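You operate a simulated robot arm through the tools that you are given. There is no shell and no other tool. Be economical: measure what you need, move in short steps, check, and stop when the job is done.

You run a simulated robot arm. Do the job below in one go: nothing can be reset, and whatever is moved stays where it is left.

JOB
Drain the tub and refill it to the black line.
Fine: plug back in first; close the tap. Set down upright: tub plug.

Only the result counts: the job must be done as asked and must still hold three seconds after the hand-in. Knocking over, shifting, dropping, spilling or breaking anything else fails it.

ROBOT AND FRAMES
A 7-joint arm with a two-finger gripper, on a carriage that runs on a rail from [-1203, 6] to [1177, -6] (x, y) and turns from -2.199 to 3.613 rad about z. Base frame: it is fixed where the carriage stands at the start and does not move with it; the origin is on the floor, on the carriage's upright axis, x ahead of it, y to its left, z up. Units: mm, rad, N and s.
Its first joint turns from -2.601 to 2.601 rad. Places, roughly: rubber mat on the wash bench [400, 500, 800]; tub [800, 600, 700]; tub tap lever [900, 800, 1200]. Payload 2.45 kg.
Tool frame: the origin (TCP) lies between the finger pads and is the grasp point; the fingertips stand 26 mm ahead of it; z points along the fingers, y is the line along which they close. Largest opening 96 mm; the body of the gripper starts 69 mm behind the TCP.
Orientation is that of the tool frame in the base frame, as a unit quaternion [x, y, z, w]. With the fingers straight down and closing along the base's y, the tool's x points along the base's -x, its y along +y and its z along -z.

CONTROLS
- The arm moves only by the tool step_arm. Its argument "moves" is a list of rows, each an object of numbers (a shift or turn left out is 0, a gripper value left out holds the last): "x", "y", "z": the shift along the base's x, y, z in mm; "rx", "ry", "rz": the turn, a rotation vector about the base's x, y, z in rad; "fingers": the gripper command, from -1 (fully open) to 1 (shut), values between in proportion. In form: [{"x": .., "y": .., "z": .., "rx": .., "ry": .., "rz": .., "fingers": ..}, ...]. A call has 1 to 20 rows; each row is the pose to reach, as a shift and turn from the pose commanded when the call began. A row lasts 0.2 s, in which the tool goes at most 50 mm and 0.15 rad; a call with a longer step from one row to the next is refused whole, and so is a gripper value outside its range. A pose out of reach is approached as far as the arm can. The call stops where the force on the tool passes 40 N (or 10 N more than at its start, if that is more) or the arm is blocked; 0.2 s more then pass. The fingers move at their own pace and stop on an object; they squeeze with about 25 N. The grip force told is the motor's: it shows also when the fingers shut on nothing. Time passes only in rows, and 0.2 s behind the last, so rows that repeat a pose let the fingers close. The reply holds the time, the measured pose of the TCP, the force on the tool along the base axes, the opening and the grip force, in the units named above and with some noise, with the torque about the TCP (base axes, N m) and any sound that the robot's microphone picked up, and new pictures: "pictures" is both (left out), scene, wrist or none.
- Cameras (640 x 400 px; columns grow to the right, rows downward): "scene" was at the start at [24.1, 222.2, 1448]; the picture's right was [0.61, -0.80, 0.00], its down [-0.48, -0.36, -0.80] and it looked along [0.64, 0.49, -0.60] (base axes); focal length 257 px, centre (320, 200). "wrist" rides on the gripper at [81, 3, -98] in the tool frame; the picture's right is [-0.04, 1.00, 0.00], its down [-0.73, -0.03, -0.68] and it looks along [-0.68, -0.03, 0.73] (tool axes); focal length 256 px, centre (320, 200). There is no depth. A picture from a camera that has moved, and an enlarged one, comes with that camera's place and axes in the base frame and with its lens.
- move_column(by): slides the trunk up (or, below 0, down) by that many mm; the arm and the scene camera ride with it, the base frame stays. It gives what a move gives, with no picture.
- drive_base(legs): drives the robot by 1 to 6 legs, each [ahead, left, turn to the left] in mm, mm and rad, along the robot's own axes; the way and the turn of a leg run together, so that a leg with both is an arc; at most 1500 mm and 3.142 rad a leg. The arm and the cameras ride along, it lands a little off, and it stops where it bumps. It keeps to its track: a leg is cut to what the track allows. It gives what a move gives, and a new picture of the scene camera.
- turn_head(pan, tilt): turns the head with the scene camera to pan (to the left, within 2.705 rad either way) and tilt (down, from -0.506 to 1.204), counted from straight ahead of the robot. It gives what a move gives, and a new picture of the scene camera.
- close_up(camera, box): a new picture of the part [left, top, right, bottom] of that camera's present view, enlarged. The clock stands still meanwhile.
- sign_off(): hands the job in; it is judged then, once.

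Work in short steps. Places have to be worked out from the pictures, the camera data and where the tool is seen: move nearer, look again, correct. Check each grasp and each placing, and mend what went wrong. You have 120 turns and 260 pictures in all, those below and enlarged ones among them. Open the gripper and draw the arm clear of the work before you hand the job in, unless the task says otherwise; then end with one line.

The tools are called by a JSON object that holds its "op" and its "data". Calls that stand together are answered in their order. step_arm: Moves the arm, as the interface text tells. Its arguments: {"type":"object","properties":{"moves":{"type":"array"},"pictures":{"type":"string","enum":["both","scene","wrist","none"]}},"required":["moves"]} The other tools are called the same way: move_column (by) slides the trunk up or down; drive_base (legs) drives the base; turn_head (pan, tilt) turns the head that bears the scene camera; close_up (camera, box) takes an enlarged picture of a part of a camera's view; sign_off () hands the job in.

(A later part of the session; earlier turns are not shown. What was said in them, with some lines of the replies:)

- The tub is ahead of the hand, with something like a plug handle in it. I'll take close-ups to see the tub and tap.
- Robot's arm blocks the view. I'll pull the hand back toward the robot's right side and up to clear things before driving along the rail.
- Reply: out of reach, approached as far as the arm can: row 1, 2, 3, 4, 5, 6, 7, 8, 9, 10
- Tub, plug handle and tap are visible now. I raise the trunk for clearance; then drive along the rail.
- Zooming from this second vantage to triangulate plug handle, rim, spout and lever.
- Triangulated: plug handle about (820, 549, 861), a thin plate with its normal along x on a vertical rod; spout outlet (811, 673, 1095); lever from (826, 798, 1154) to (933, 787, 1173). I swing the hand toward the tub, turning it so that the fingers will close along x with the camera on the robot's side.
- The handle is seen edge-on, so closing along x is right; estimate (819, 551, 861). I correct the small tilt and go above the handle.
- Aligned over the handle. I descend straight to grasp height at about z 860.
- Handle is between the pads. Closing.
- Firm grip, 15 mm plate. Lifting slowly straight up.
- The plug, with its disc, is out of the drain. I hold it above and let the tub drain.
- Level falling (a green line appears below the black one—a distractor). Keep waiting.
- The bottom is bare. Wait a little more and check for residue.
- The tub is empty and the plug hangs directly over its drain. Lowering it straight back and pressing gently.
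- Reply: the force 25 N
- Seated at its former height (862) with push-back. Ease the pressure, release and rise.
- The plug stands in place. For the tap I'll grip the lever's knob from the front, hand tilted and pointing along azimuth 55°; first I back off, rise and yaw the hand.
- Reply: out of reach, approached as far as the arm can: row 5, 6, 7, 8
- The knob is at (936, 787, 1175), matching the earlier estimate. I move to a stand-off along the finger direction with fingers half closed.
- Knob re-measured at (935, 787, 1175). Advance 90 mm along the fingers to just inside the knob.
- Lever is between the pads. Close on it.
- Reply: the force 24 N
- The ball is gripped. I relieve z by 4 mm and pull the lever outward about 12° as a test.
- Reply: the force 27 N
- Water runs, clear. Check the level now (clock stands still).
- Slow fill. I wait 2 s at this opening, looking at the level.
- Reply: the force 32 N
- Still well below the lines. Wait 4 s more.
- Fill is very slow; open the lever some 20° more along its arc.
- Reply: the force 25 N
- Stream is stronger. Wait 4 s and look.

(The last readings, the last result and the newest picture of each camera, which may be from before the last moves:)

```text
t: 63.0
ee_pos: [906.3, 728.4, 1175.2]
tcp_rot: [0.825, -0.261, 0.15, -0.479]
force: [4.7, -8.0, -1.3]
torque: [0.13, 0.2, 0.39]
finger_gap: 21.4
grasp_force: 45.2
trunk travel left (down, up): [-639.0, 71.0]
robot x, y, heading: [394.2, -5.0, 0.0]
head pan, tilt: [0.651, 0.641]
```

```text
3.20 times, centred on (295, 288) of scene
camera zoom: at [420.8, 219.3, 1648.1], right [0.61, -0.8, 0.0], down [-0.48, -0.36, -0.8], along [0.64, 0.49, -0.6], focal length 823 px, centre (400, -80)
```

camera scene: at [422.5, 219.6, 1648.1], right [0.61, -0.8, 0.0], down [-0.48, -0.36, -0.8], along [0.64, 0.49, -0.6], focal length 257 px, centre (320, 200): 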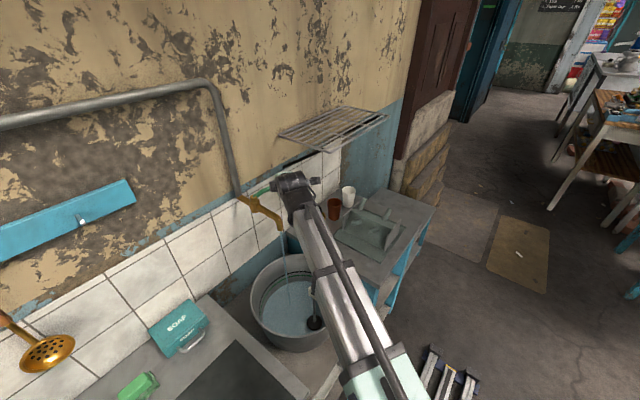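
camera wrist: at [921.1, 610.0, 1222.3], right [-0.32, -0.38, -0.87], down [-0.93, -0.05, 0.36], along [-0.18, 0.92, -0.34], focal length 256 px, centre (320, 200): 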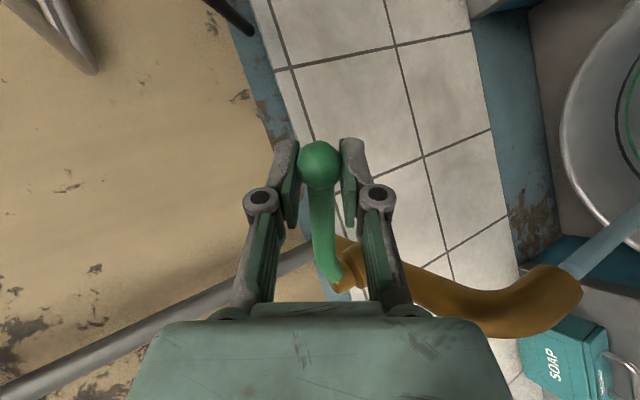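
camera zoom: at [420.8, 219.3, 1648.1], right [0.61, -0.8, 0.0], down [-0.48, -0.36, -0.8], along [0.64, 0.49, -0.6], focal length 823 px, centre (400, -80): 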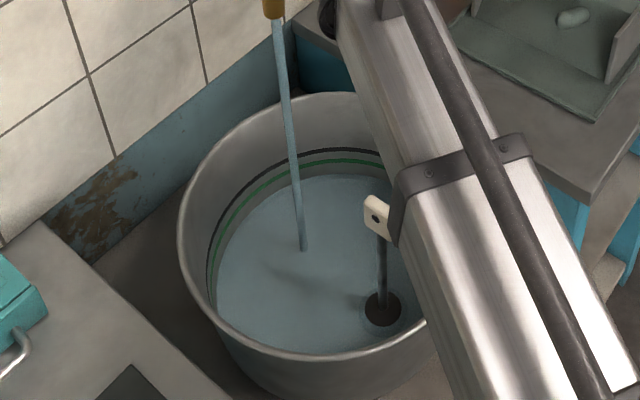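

Rising slowly. Wait 8 s.

{"op": "step_arm", "data": {"moves": [{}, {}, {}, {}, {}, {}, {}, {}, {}, {}, {}, {}, {}, {}, {}, {}, {}, {}, {}, {}], "pictures": "none"}}

{"op": "step_arm", "data": {"moves": [{}, {}, {}, {}, {}, {}, {}, {}, {}, {}, {}, {}, {}, {}, {}, {}, {}, {}, {}, {}], "pictures": "none"}}

{"op": "close_up", "data": {"camera": "scene", "box": [240, 225, 350, 350]}}

```text
t: 67.2
ee_pos: [907.1, 730.0, 1174.8]
tcp_rot: [0.825, -0.261, 0.15, -0.479]
force: [5.9, -1.6, 5.4]
torque: [0.0, -0.18, -0.24]
finger_gap: 21.4
grasp_force: 44.6
trunk travel left (down, up): [-639.0, 71.0]
robot x, y, heading: [399.0, -0.1, -0.001]
head pan, tilt: [0.651, 0.641]
```

```text
t: 71.5
ee_pos: [906.0, 729.9, 1175.6]
tcp_rot: [0.825, -0.261, 0.15, -0.479]
force: [4.9, -3.2, 3.8]
torque: [-0.05, -0.05, -0.07]
finger_gap: 21.3
grasp_force: 45.0
trunk travel left (down, up): [-639.0, 71.0]
robot x, y, heading: [396.8, -0.3, 0.001]
head pan, tilt: [0.651, 0.641]
```

```text
3.20 times, centred on (295, 288) of scene
camera zoom: at [420.5, 219.5, 1648.1], right [0.61, -0.8, 0.0], down [-0.48, -0.36, -0.8], along [0.64, 0.49, -0.6], focal length 823 px, centre (400, -80)
```

zoom: 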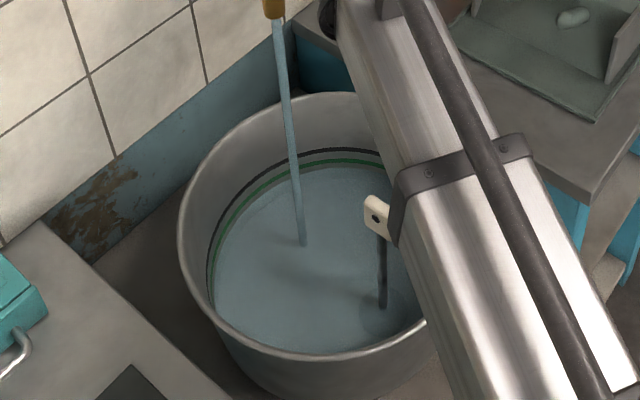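

Nearly at the green line. Wait 4 s more.

{"op": "step_arm", "data": {"moves": [{}, {}, {}, {}, {}, {}, {}, {}, {}, {}, {}, {}, {}, {}, {}, {}, {}, {}, {}, {}], "pictures": "none"}}

{"op": "close_up", "data": {"camera": "scene", "box": [260, 255, 340, 305]}}

```text
t: 75.7
ee_pos: [905.8, 728.6, 1175.0]
tcp_rot: [0.824, -0.261, 0.151, -0.48]
force: [4.3, -2.4, 2.9]
torque: [-0.02, -0.03, -0.03]
finger_gap: 21.1
grasp_force: 44.8
trunk travel left (down, up): [-639.0, 71.0]
robot x, y, heading: [397.3, 0.1, 0.003]
head pan, tilt: [0.651, 0.641]
```

```text
8.00 times, centred on (300, 280) of scene
camera zoom: at [420.5, 219.6, 1648.1], right [0.61, -0.8, 0.0], down [-0.48, -0.36, -0.8], along [0.64, 0.49, -0.6], focal length 2057 px, centre (480, -440)
```

zoom: 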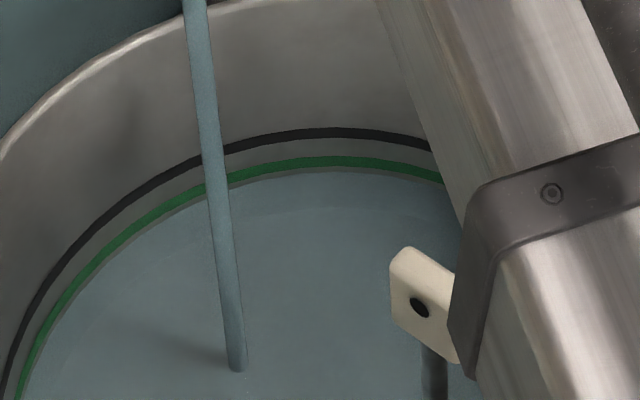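

Good view: water just under green, black line about 37 px (this zoom) above. Wait 4 s to measure the rate.

{"op": "step_arm", "data": {"moves": [{}, {}, {}, {}, {}, {}, {}, {}, {}, {}, {}, {}, {}, {}, {}, {}, {}, {}, {}, {}], "pictures": "none"}}

{"op": "close_up", "data": {"camera": "scene", "box": [260, 255, 340, 305]}}

```text
t: 79.8
ee_pos: [906.6, 728.7, 1175.3]
tcp_rot: [0.825, -0.261, 0.15, -0.479]
force: [4.8, -1.6, 2.5]
torque: [-0.05, -0.07, -0.07]
finger_gap: 21.3
grasp_force: 44.9
trunk travel left (down, up): [-639.0, 71.0]
robot x, y, heading: [395.0, -2.3, 0.001]
head pan, tilt: [0.651, 0.641]
```

```text
8.00 times, centred on (300, 280) of scene
camera zoom: at [420.4, 219.7, 1648.1], right [0.61, -0.8, 0.0], down [-0.48, -0.36, -0.8], along [0.64, 0.49, -0.6], focal length 2057 px, centre (480, -440)
```

zoom: 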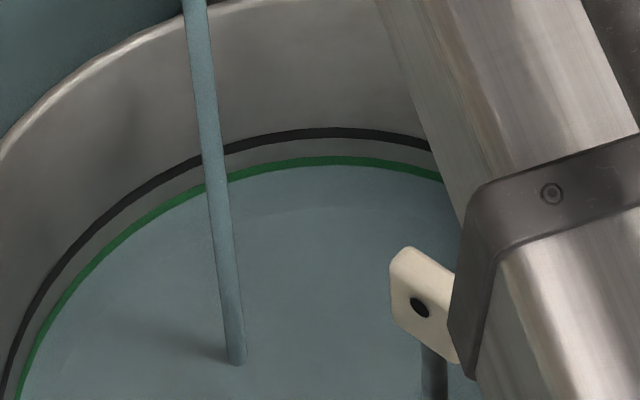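

About 7 px per 4 s; some 30 px left, i.e. ~18 s. Wait 12 s, then look.

{"op": "step_arm", "data": {"moves": [{}, {}, {}, {}, {}, {}, {}, {}, {}, {}, {}, {}, {}, {}, {}, {}, {}, {}, {}, {}], "pictures": "none"}}

{"op": "step_arm", "data": {"moves": [{}, {}, {}, {}, {}, {}, {}, {}, {}, {}, {}, {}, {}, {}, {}, {}, {}, {}, {}, {}], "pictures": "none"}}

{"op": "step_arm", "data": {"moves": [{}, {}, {}, {}, {}, {}, {}, {}, {}, {}, {}, {}, {}, {}, {}, {}], "pictures": "none"}}

{"op": "close_up", "data": {"camera": "scene", "box": [260, 255, 340, 305]}}

```text
t: 84.0
ee_pos: [905.6, 729.5, 1175.1]
tcp_rot: [0.825, -0.26, 0.15, -0.479]
force: [2.9, -1.8, 2.7]
torque: [-0.02, 0.01, -0.06]
finger_gap: 21.2
grasp_force: 44.8
trunk travel left (down, up): [-639.0, 71.0]
robot x, y, heading: [395.2, -3.0, -0.0]
head pan, tilt: [0.651, 0.641]
```

```text
t: 88.2
ee_pos: [905.4, 729.4, 1175.1]
tcp_rot: [0.825, -0.26, 0.15, -0.479]
force: [2.9, -1.7, 2.2]
torque: [0.0, -0.07, -0.04]
finger_gap: 20.9
grasp_force: 45.6
trunk travel left (down, up): [-639.0, 71.0]
robot x, y, heading: [394.6, -1.8, -0.0]
head pan, tilt: [0.651, 0.641]
```

```text
t: 91.7
ee_pos: [904.9, 730.5, 1175.4]
tcp_rot: [0.824, -0.261, 0.15, -0.479]
force: [3.4, -1.8, 2.5]
torque: [-0.02, -0.05, -0.03]
finger_gap: 21.5
grasp_force: 44.8
trunk travel left (down, up): [-639.0, 71.0]
robot x, y, heading: [399.7, -3.1, -0.001]
head pan, tilt: [0.651, 0.641]
```

```text
8.00 times, centred on (300, 280) of scene
camera zoom: at [420.3, 219.9, 1648.0], right [0.61, -0.8, 0.0], down [-0.48, -0.36, -0.8], along [0.64, 0.49, -0.6], focal length 2057 px, centre (480, -440)
```

zoom: 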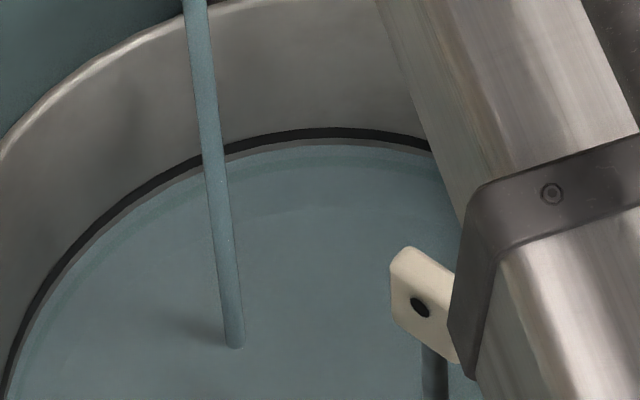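

About 6 s remaining. Wait 3.6 s then check.

{"op": "step_arm", "data": {"moves": [{}, {}, {}, {}, {}, {}, {}, {}, {}, {}, {}, {}, {}, {}, {}, {}, {}], "pictures": "none"}}

{"op": "close_up", "data": {"camera": "scene", "box": [260, 255, 340, 305]}}

```text
t: 95.2
ee_pos: [906.3, 728.8, 1176.4]
tcp_rot: [0.824, -0.261, 0.15, -0.479]
force: [1.6, -1.0, 1.6]
torque: [0.04, -0.01, 0.0]
finger_gap: 21.1
grasp_force: 45.0
trunk travel left (down, up): [-639.0, 71.0]
robot x, y, heading: [397.4, -2.0, -0.001]
head pan, tilt: [0.651, 0.641]
```

```text
8.00 times, centred on (300, 280) of scene
camera zoom: at [420.3, 220.0, 1648.0], right [0.61, -0.8, 0.0], down [-0.48, -0.36, -0.8], along [0.64, 0.49, -0.6], focal length 2057 px, centre (480, -440)
```

zoom: 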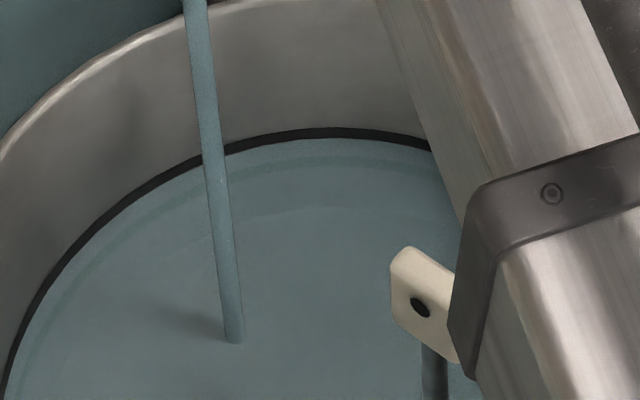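

Water touches the lower edge of the black line. Close the lever along its arc now, pressing slightly past the closed position.

{"op": "step_arm", "data": {"moves": [{"x": 9, "y": 17}, {"x": 16, "y": 35}, {"x": 19, "y": 49}, {"x": 19, "y": 59}, {"x": 19, "y": 62}, {"x": 19, "y": 62}], "pictures": "both"}}

{"op": "close_up", "data": {"camera": "scene", "box": [260, 255, 340, 305]}}

```text
t: 96.7
ee_pos: [926.8, 790.3, 1173.9]
tcp_rot: [0.826, -0.26, 0.151, -0.477]
force: [2.1, -18.6, -20.2]
torque: [-0.09, -0.4, 1.9]
finger_gap: 23.3
grasp_force: 45.0
trunk travel left (down, up): [-639.0, 71.0]
robot x, y, heading: [396.5, -2.0, -0.001]
head pan, tilt: [0.651, 0.641]
camera scene: at [422.0, 219.8, 1647.9], right [0.61, -0.8, 0.0], down [-0.48, -0.36, -0.8], along [0.64, 0.49, -0.6], focal length 257 px, centre (320, 200)
camera wrist: at [942.3, 672.6, 1221.1], right [-0.32, -0.39, -0.87], down [-0.93, -0.05, 0.37], along [-0.18, 0.92, -0.34], focal length 256 px, centre (320, 200)
```

scene: 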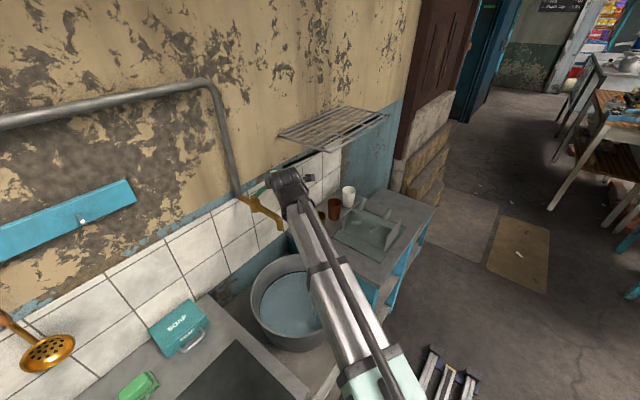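
wrist: 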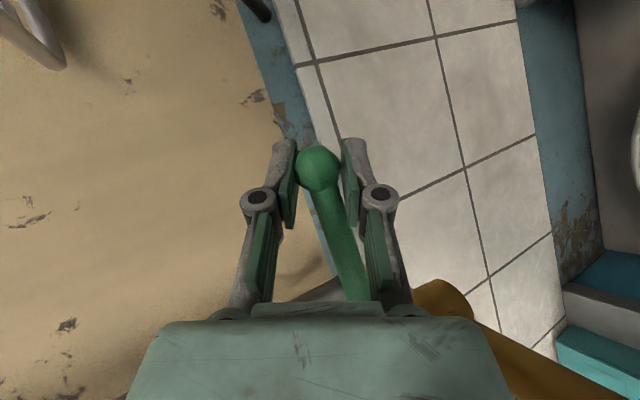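

```text
8.00 times, centred on (300, 280) of scene
camera zoom: at [422.0, 219.8, 1647.9], right [0.61, -0.8, 0.0], down [-0.48, -0.36, -0.8], along [0.64, 0.49, -0.6], focal length 2057 px, centre (480, -440)
```

zoom: 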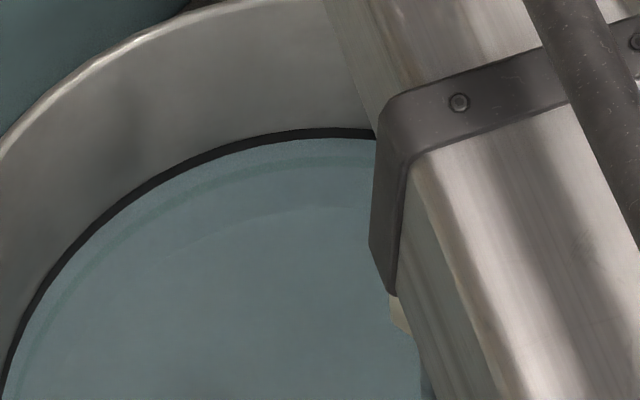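

Flow has stopped. Zoom hard on the water edge versus the black line.

{"op": "close_up", "data": {"camera": "scene", "box": [280, 265, 304, 280]}}

```text
16.00 times, centred on (292, 272) of scene
camera zoom: at [422.0, 219.8, 1647.9], right [0.61, -0.8, 0.0], down [-0.48, -0.36, -0.8], along [0.64, 0.49, -0.6], focal length 4114 px, centre (768, -960)
```

zoom: 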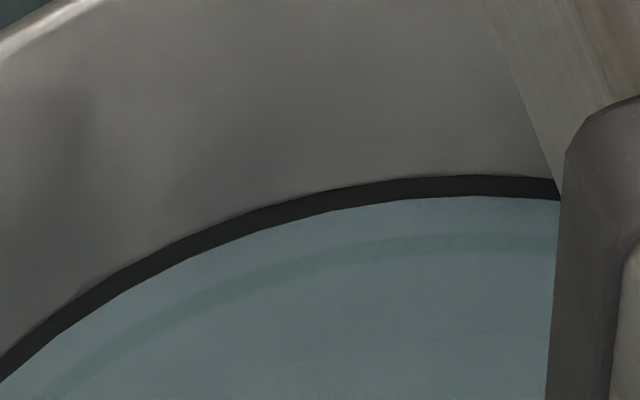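

Water sits at the line's lower edge. A short trickle will bring it to the middle: open slightly ~3 s and close again in one call.

{"op": "step_arm", "data": {"moves": [{"x": -1, "y": -9}, {"x": -1, "y": -18}, {"x": -3, "y": -27}, {"x": -3, "y": -27}, {"x": -3, "y": -27}, {"x": -3, "y": -27}, {"x": -3, "y": -27}, {"x": -3, "y": -27}, {"x": -3, "y": -27}, {"x": -3, "y": -27}, {"x": -3, "y": -27}, {"x": -3, "y": -27}, {"x": -3, "y": -27}, {"x": -3, "y": -27}, {"x": -3, "y": -27}, {"x": -1, "y": -15}, {"x": 0, "y": -5}, {"x": 0, "y": 0}, {"x": 0, "y": 1}, {"x": 0, "y": 1}], "pictures": "scene"}}

{"op": "close_up", "data": {"camera": "scene", "box": [280, 265, 304, 280]}}

```text
t: 100.8
ee_pos: [924.6, 790.4, 1172.9]
tcp_rot: [0.825, -0.26, 0.15, -0.478]
force: [6.4, -22.9, -12.7]
torque: [-0.04, -0.49, 1.82]
finger_gap: 23.8
grasp_force: 44.9
trunk travel left (down, up): [-639.0, 71.0]
robot x, y, heading: [399.0, 0.4, 0.001]
head pan, tilt: [0.651, 0.641]
camera scene: at [421.8, 218.3, 1648.0], right [0.61, -0.8, 0.0], down [-0.48, -0.36, -0.8], along [0.64, 0.49, -0.6], focal length 257 px, centre (320, 200)
```

scene: 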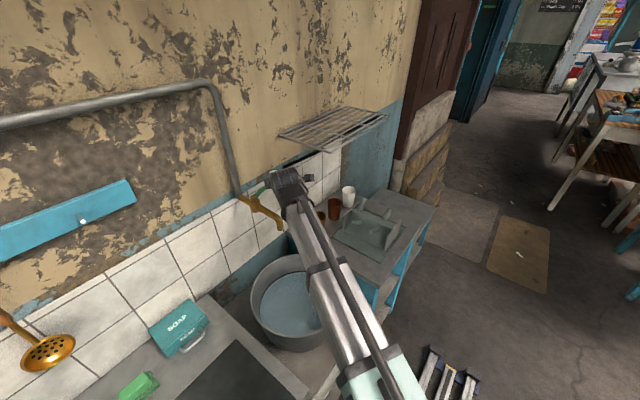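

```text
16.00 times, centred on (292, 272) of scene
camera zoom: at [421.8, 218.3, 1648.0], right [0.61, -0.8, 0.0], down [-0.48, -0.36, -0.8], along [0.64, 0.49, -0.6], focal length 4114 px, centre (768, -960)
```

zoom: 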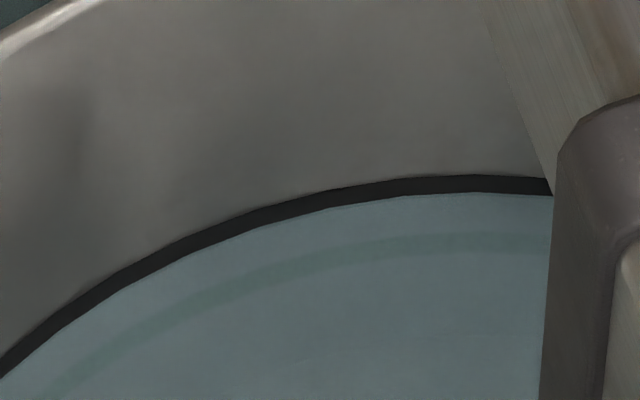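

Water is now within the line (about 3 px of 20 up). One more, slightly larger, trickle to reach mid-line.

{"op": "step_arm", "data": {"moves": [{"x": -1, "y": -12}, {"x": -2, "y": -24}, {"x": -6, "y": -36}, {"x": -6, "y": -36}, {"x": -6, "y": -36}, {"x": -6, "y": -36}, {"x": -6, "y": -36}, {"x": -6, "y": -36}, {"x": -6, "y": -36}, {"x": -6, "y": -36}, {"x": -6, "y": -36}, {"x": -6, "y": -36}, {"x": -6, "y": -36}, {"x": -6, "y": -36}, {"x": -3, "y": -26}, {"x": -1, "y": -14}, {"x": 0, "y": -5}, {"x": 0, "y": 0}, {"x": 0, "y": 1}, {"x": 0, "y": 1}], "pictures": "scene"}}

{"op": "close_up", "data": {"camera": "scene", "box": [280, 265, 304, 280]}}

```text
t: 105.0
ee_pos: [926.5, 789.5, 1174.2]
tcp_rot: [0.826, -0.261, 0.15, -0.477]
force: [-0.7, -28.2, -17.7]
torque: [-0.02, -0.58, 1.67]
finger_gap: 23.5
grasp_force: 44.8
trunk travel left (down, up): [-639.0, 71.0]
robot x, y, heading: [394.1, -1.1, -0.002]
head pan, tilt: [0.651, 0.641]
camera scene: at [421.3, 218.2, 1648.1], right [0.61, -0.8, 0.0], down [-0.48, -0.36, -0.8], along [0.64, 0.49, -0.6], focal length 257 px, centre (320, 200)
```

scene: 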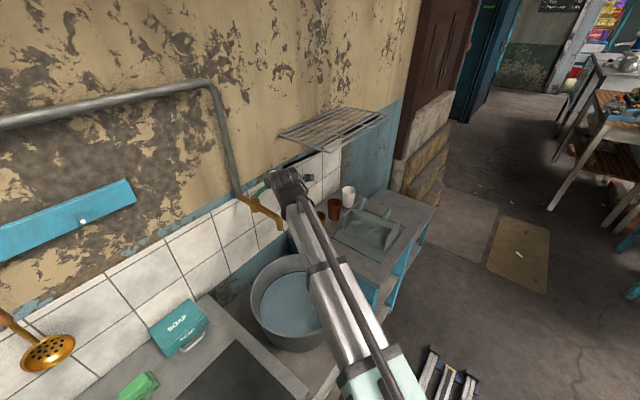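

```text
16.00 times, centred on (292, 272) of scene
camera zoom: at [421.3, 218.2, 1648.1], right [0.61, -0.8, 0.0], down [-0.48, -0.36, -0.8], along [0.64, 0.49, -0.6], focal length 4114 px, centre (768, -960)
```

zoom: 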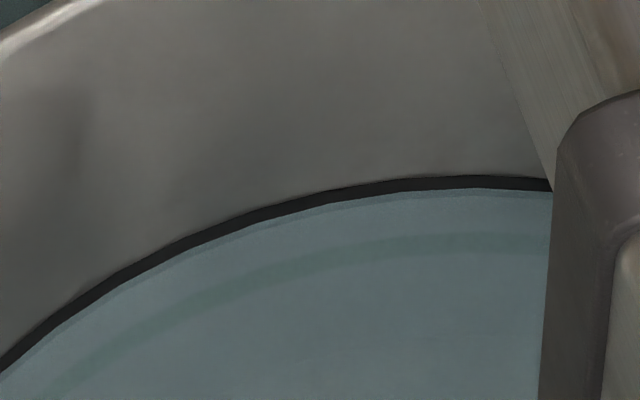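

Level is at mid-line and the tap shut. Release the knob and retreat along the finger axis.

{"op": "step_arm", "data": {"moves": [{"fingers": 0.5}, {"fingers": -0.2}, {"fingers": -0.2}, {"x": -15, "y": -21, "z": 15}, {"x": -30, "y": -42, "z": 30}, {"x": -45, "y": -63, "z": 45}, {"x": -55, "y": -100, "z": 45}, {"x": -65, "y": -140, "z": 45}, {"x": -75, "y": -180, "z": 45}, {"x": -85, "y": -220, "z": 45}, {"x": -95, "y": -260, "z": 45}, {"x": -100, "y": -290, "z": 45}]}}

{"op": "close_up", "data": {"camera": "scene", "box": [220, 160, 380, 350]}}

```text
t: 107.7
ee_pos: [824.7, 504.0, 1220.4]
tcp_rot: [0.825, -0.26, 0.149, -0.48]
force: [0.1, 0.0, 0.1]
torque: [-0.02, 0.0, -0.02]
finger_gap: 57.8
grasp_force: 0.0
trunk travel left (down, up): [-639.0, 71.0]
robot x, y, heading: [394.8, -1.4, -0.002]
head pan, tilt: [0.651, 0.641]
camera scene: at [420.0, 220.3, 1648.0], right [0.61, -0.8, 0.0], down [-0.48, -0.36, -0.8], along [0.64, 0.49, -0.6], focal length 257 px, centre (320, 200)
camera wrist: at [840.0, 387.4, 1267.2], right [-0.32, -0.38, -0.87], down [-0.93, -0.05, 0.36], along [-0.18, 0.92, -0.34], focal length 256 px, centre (320, 200)
```

scene: 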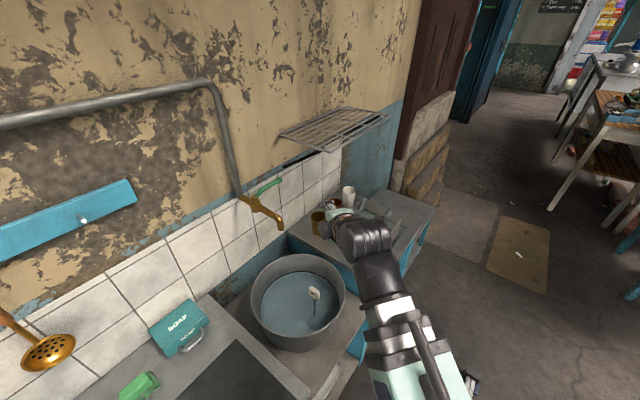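
wrist: 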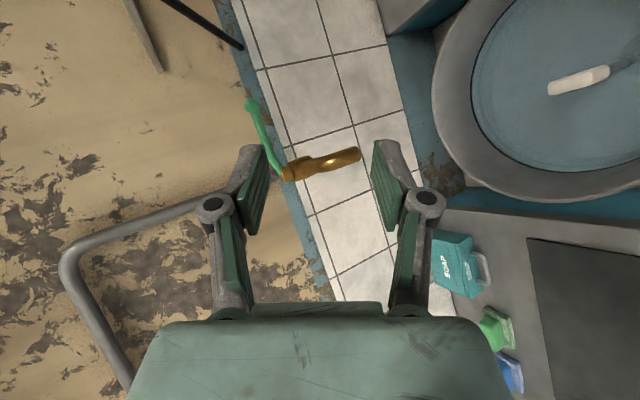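

```text
2.11 times, centred on (300, 255) of scene
camera zoom: at [420.0, 220.3, 1648.0], right [0.61, -0.8, 0.0], down [-0.48, -0.36, -0.8], along [0.64, 0.49, -0.6], focal length 541 px, centre (362, 84)
```

zoom: 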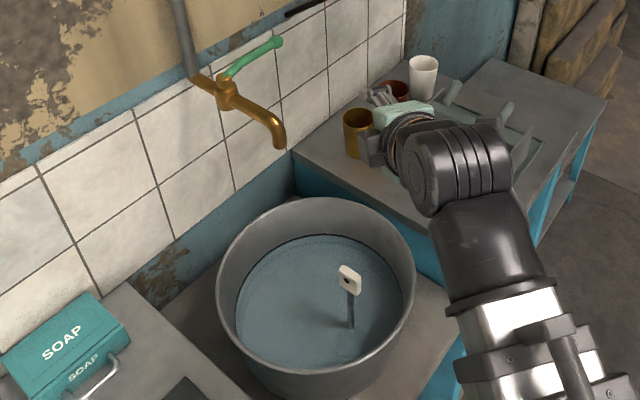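

No flow, lever back in its original position, plug upright. I open fully, draw back a bit more, wait, and compare the level.

{"op": "step_arm", "data": {"moves": [{"y": -30, "fingers": -1}, {"y": -60}, {"y": -60}, {"y": -60}, {"y": -60}, {"y": -60}, {"y": -60}, {"y": -60}, {"y": -60}, {"y": -60}, {"y": -60}, {"y": -60}, {"y": -60}, {"y": -60}, {"y": -60}, {"y": -60}, {"y": -60}, {"y": -60}], "pictures": "none"}}

{"op": "close_up", "data": {"camera": "scene", "box": [280, 265, 304, 280]}}

{"op": "close_up", "data": {"camera": "scene", "box": [230, 170, 350, 290]}}

```text
t: 111.5
ee_pos: [840.1, 461.3, 1231.1]
tcp_rot: [0.825, -0.26, 0.15, -0.479]
force: [0.6, 0.2, 0.8]
torque: [-0.03, 0.01, 0.01]
finger_gap: 95.7
grasp_force: 0.0
out of reach, approached as far as the arm can: row 1, 2, 3, 4, 5, 6, 7, 8, 9, 10, 11, 12, 13, 14, 15, 16, 17, 18
trunk travel left (down, up): [-639.0, 71.0]
robot x, y, heading: [396.1, -0.1, 0.001]
head pan, tilt: [0.651, 0.641]
```

```text
16.00 times, centred on (292, 272) of scene
camera zoom: at [420.1, 220.4, 1648.0], right [0.61, -0.8, 0.0], down [-0.48, -0.36, -0.8], along [0.64, 0.49, -0.6], focal length 4114 px, centre (768, -960)
```

zoom: 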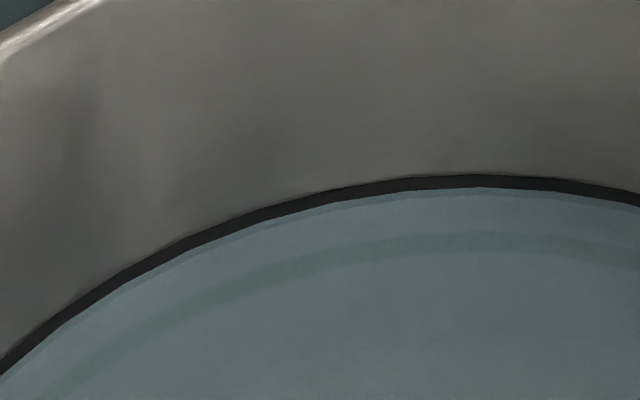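

```text
3.33 times, centred on (290, 230) of scene
camera zoom: at [420.1, 220.4, 1648.0], right [0.61, -0.8, 0.0], down [-0.48, -0.36, -0.8], along [0.64, 0.49, -0.6], focal length 857 px, centre (420, 100)
```

zoom: 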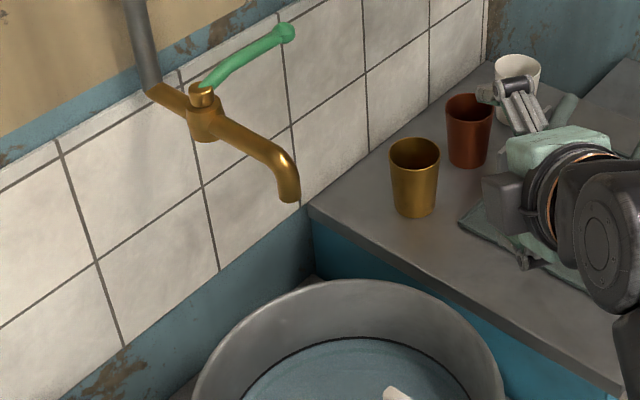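

The level holds on the black line, the tap is shut, the plug is in and the hand is clear. Handing in.

{"op": "sign_off", "data": {}}

```text
The job is handed in.
```

I drained the tub, put the plug back in upright, and refilled the tub to the middle of the black line. The tap is closed and not running, and the level held steady for several seconds before I handed the job in.
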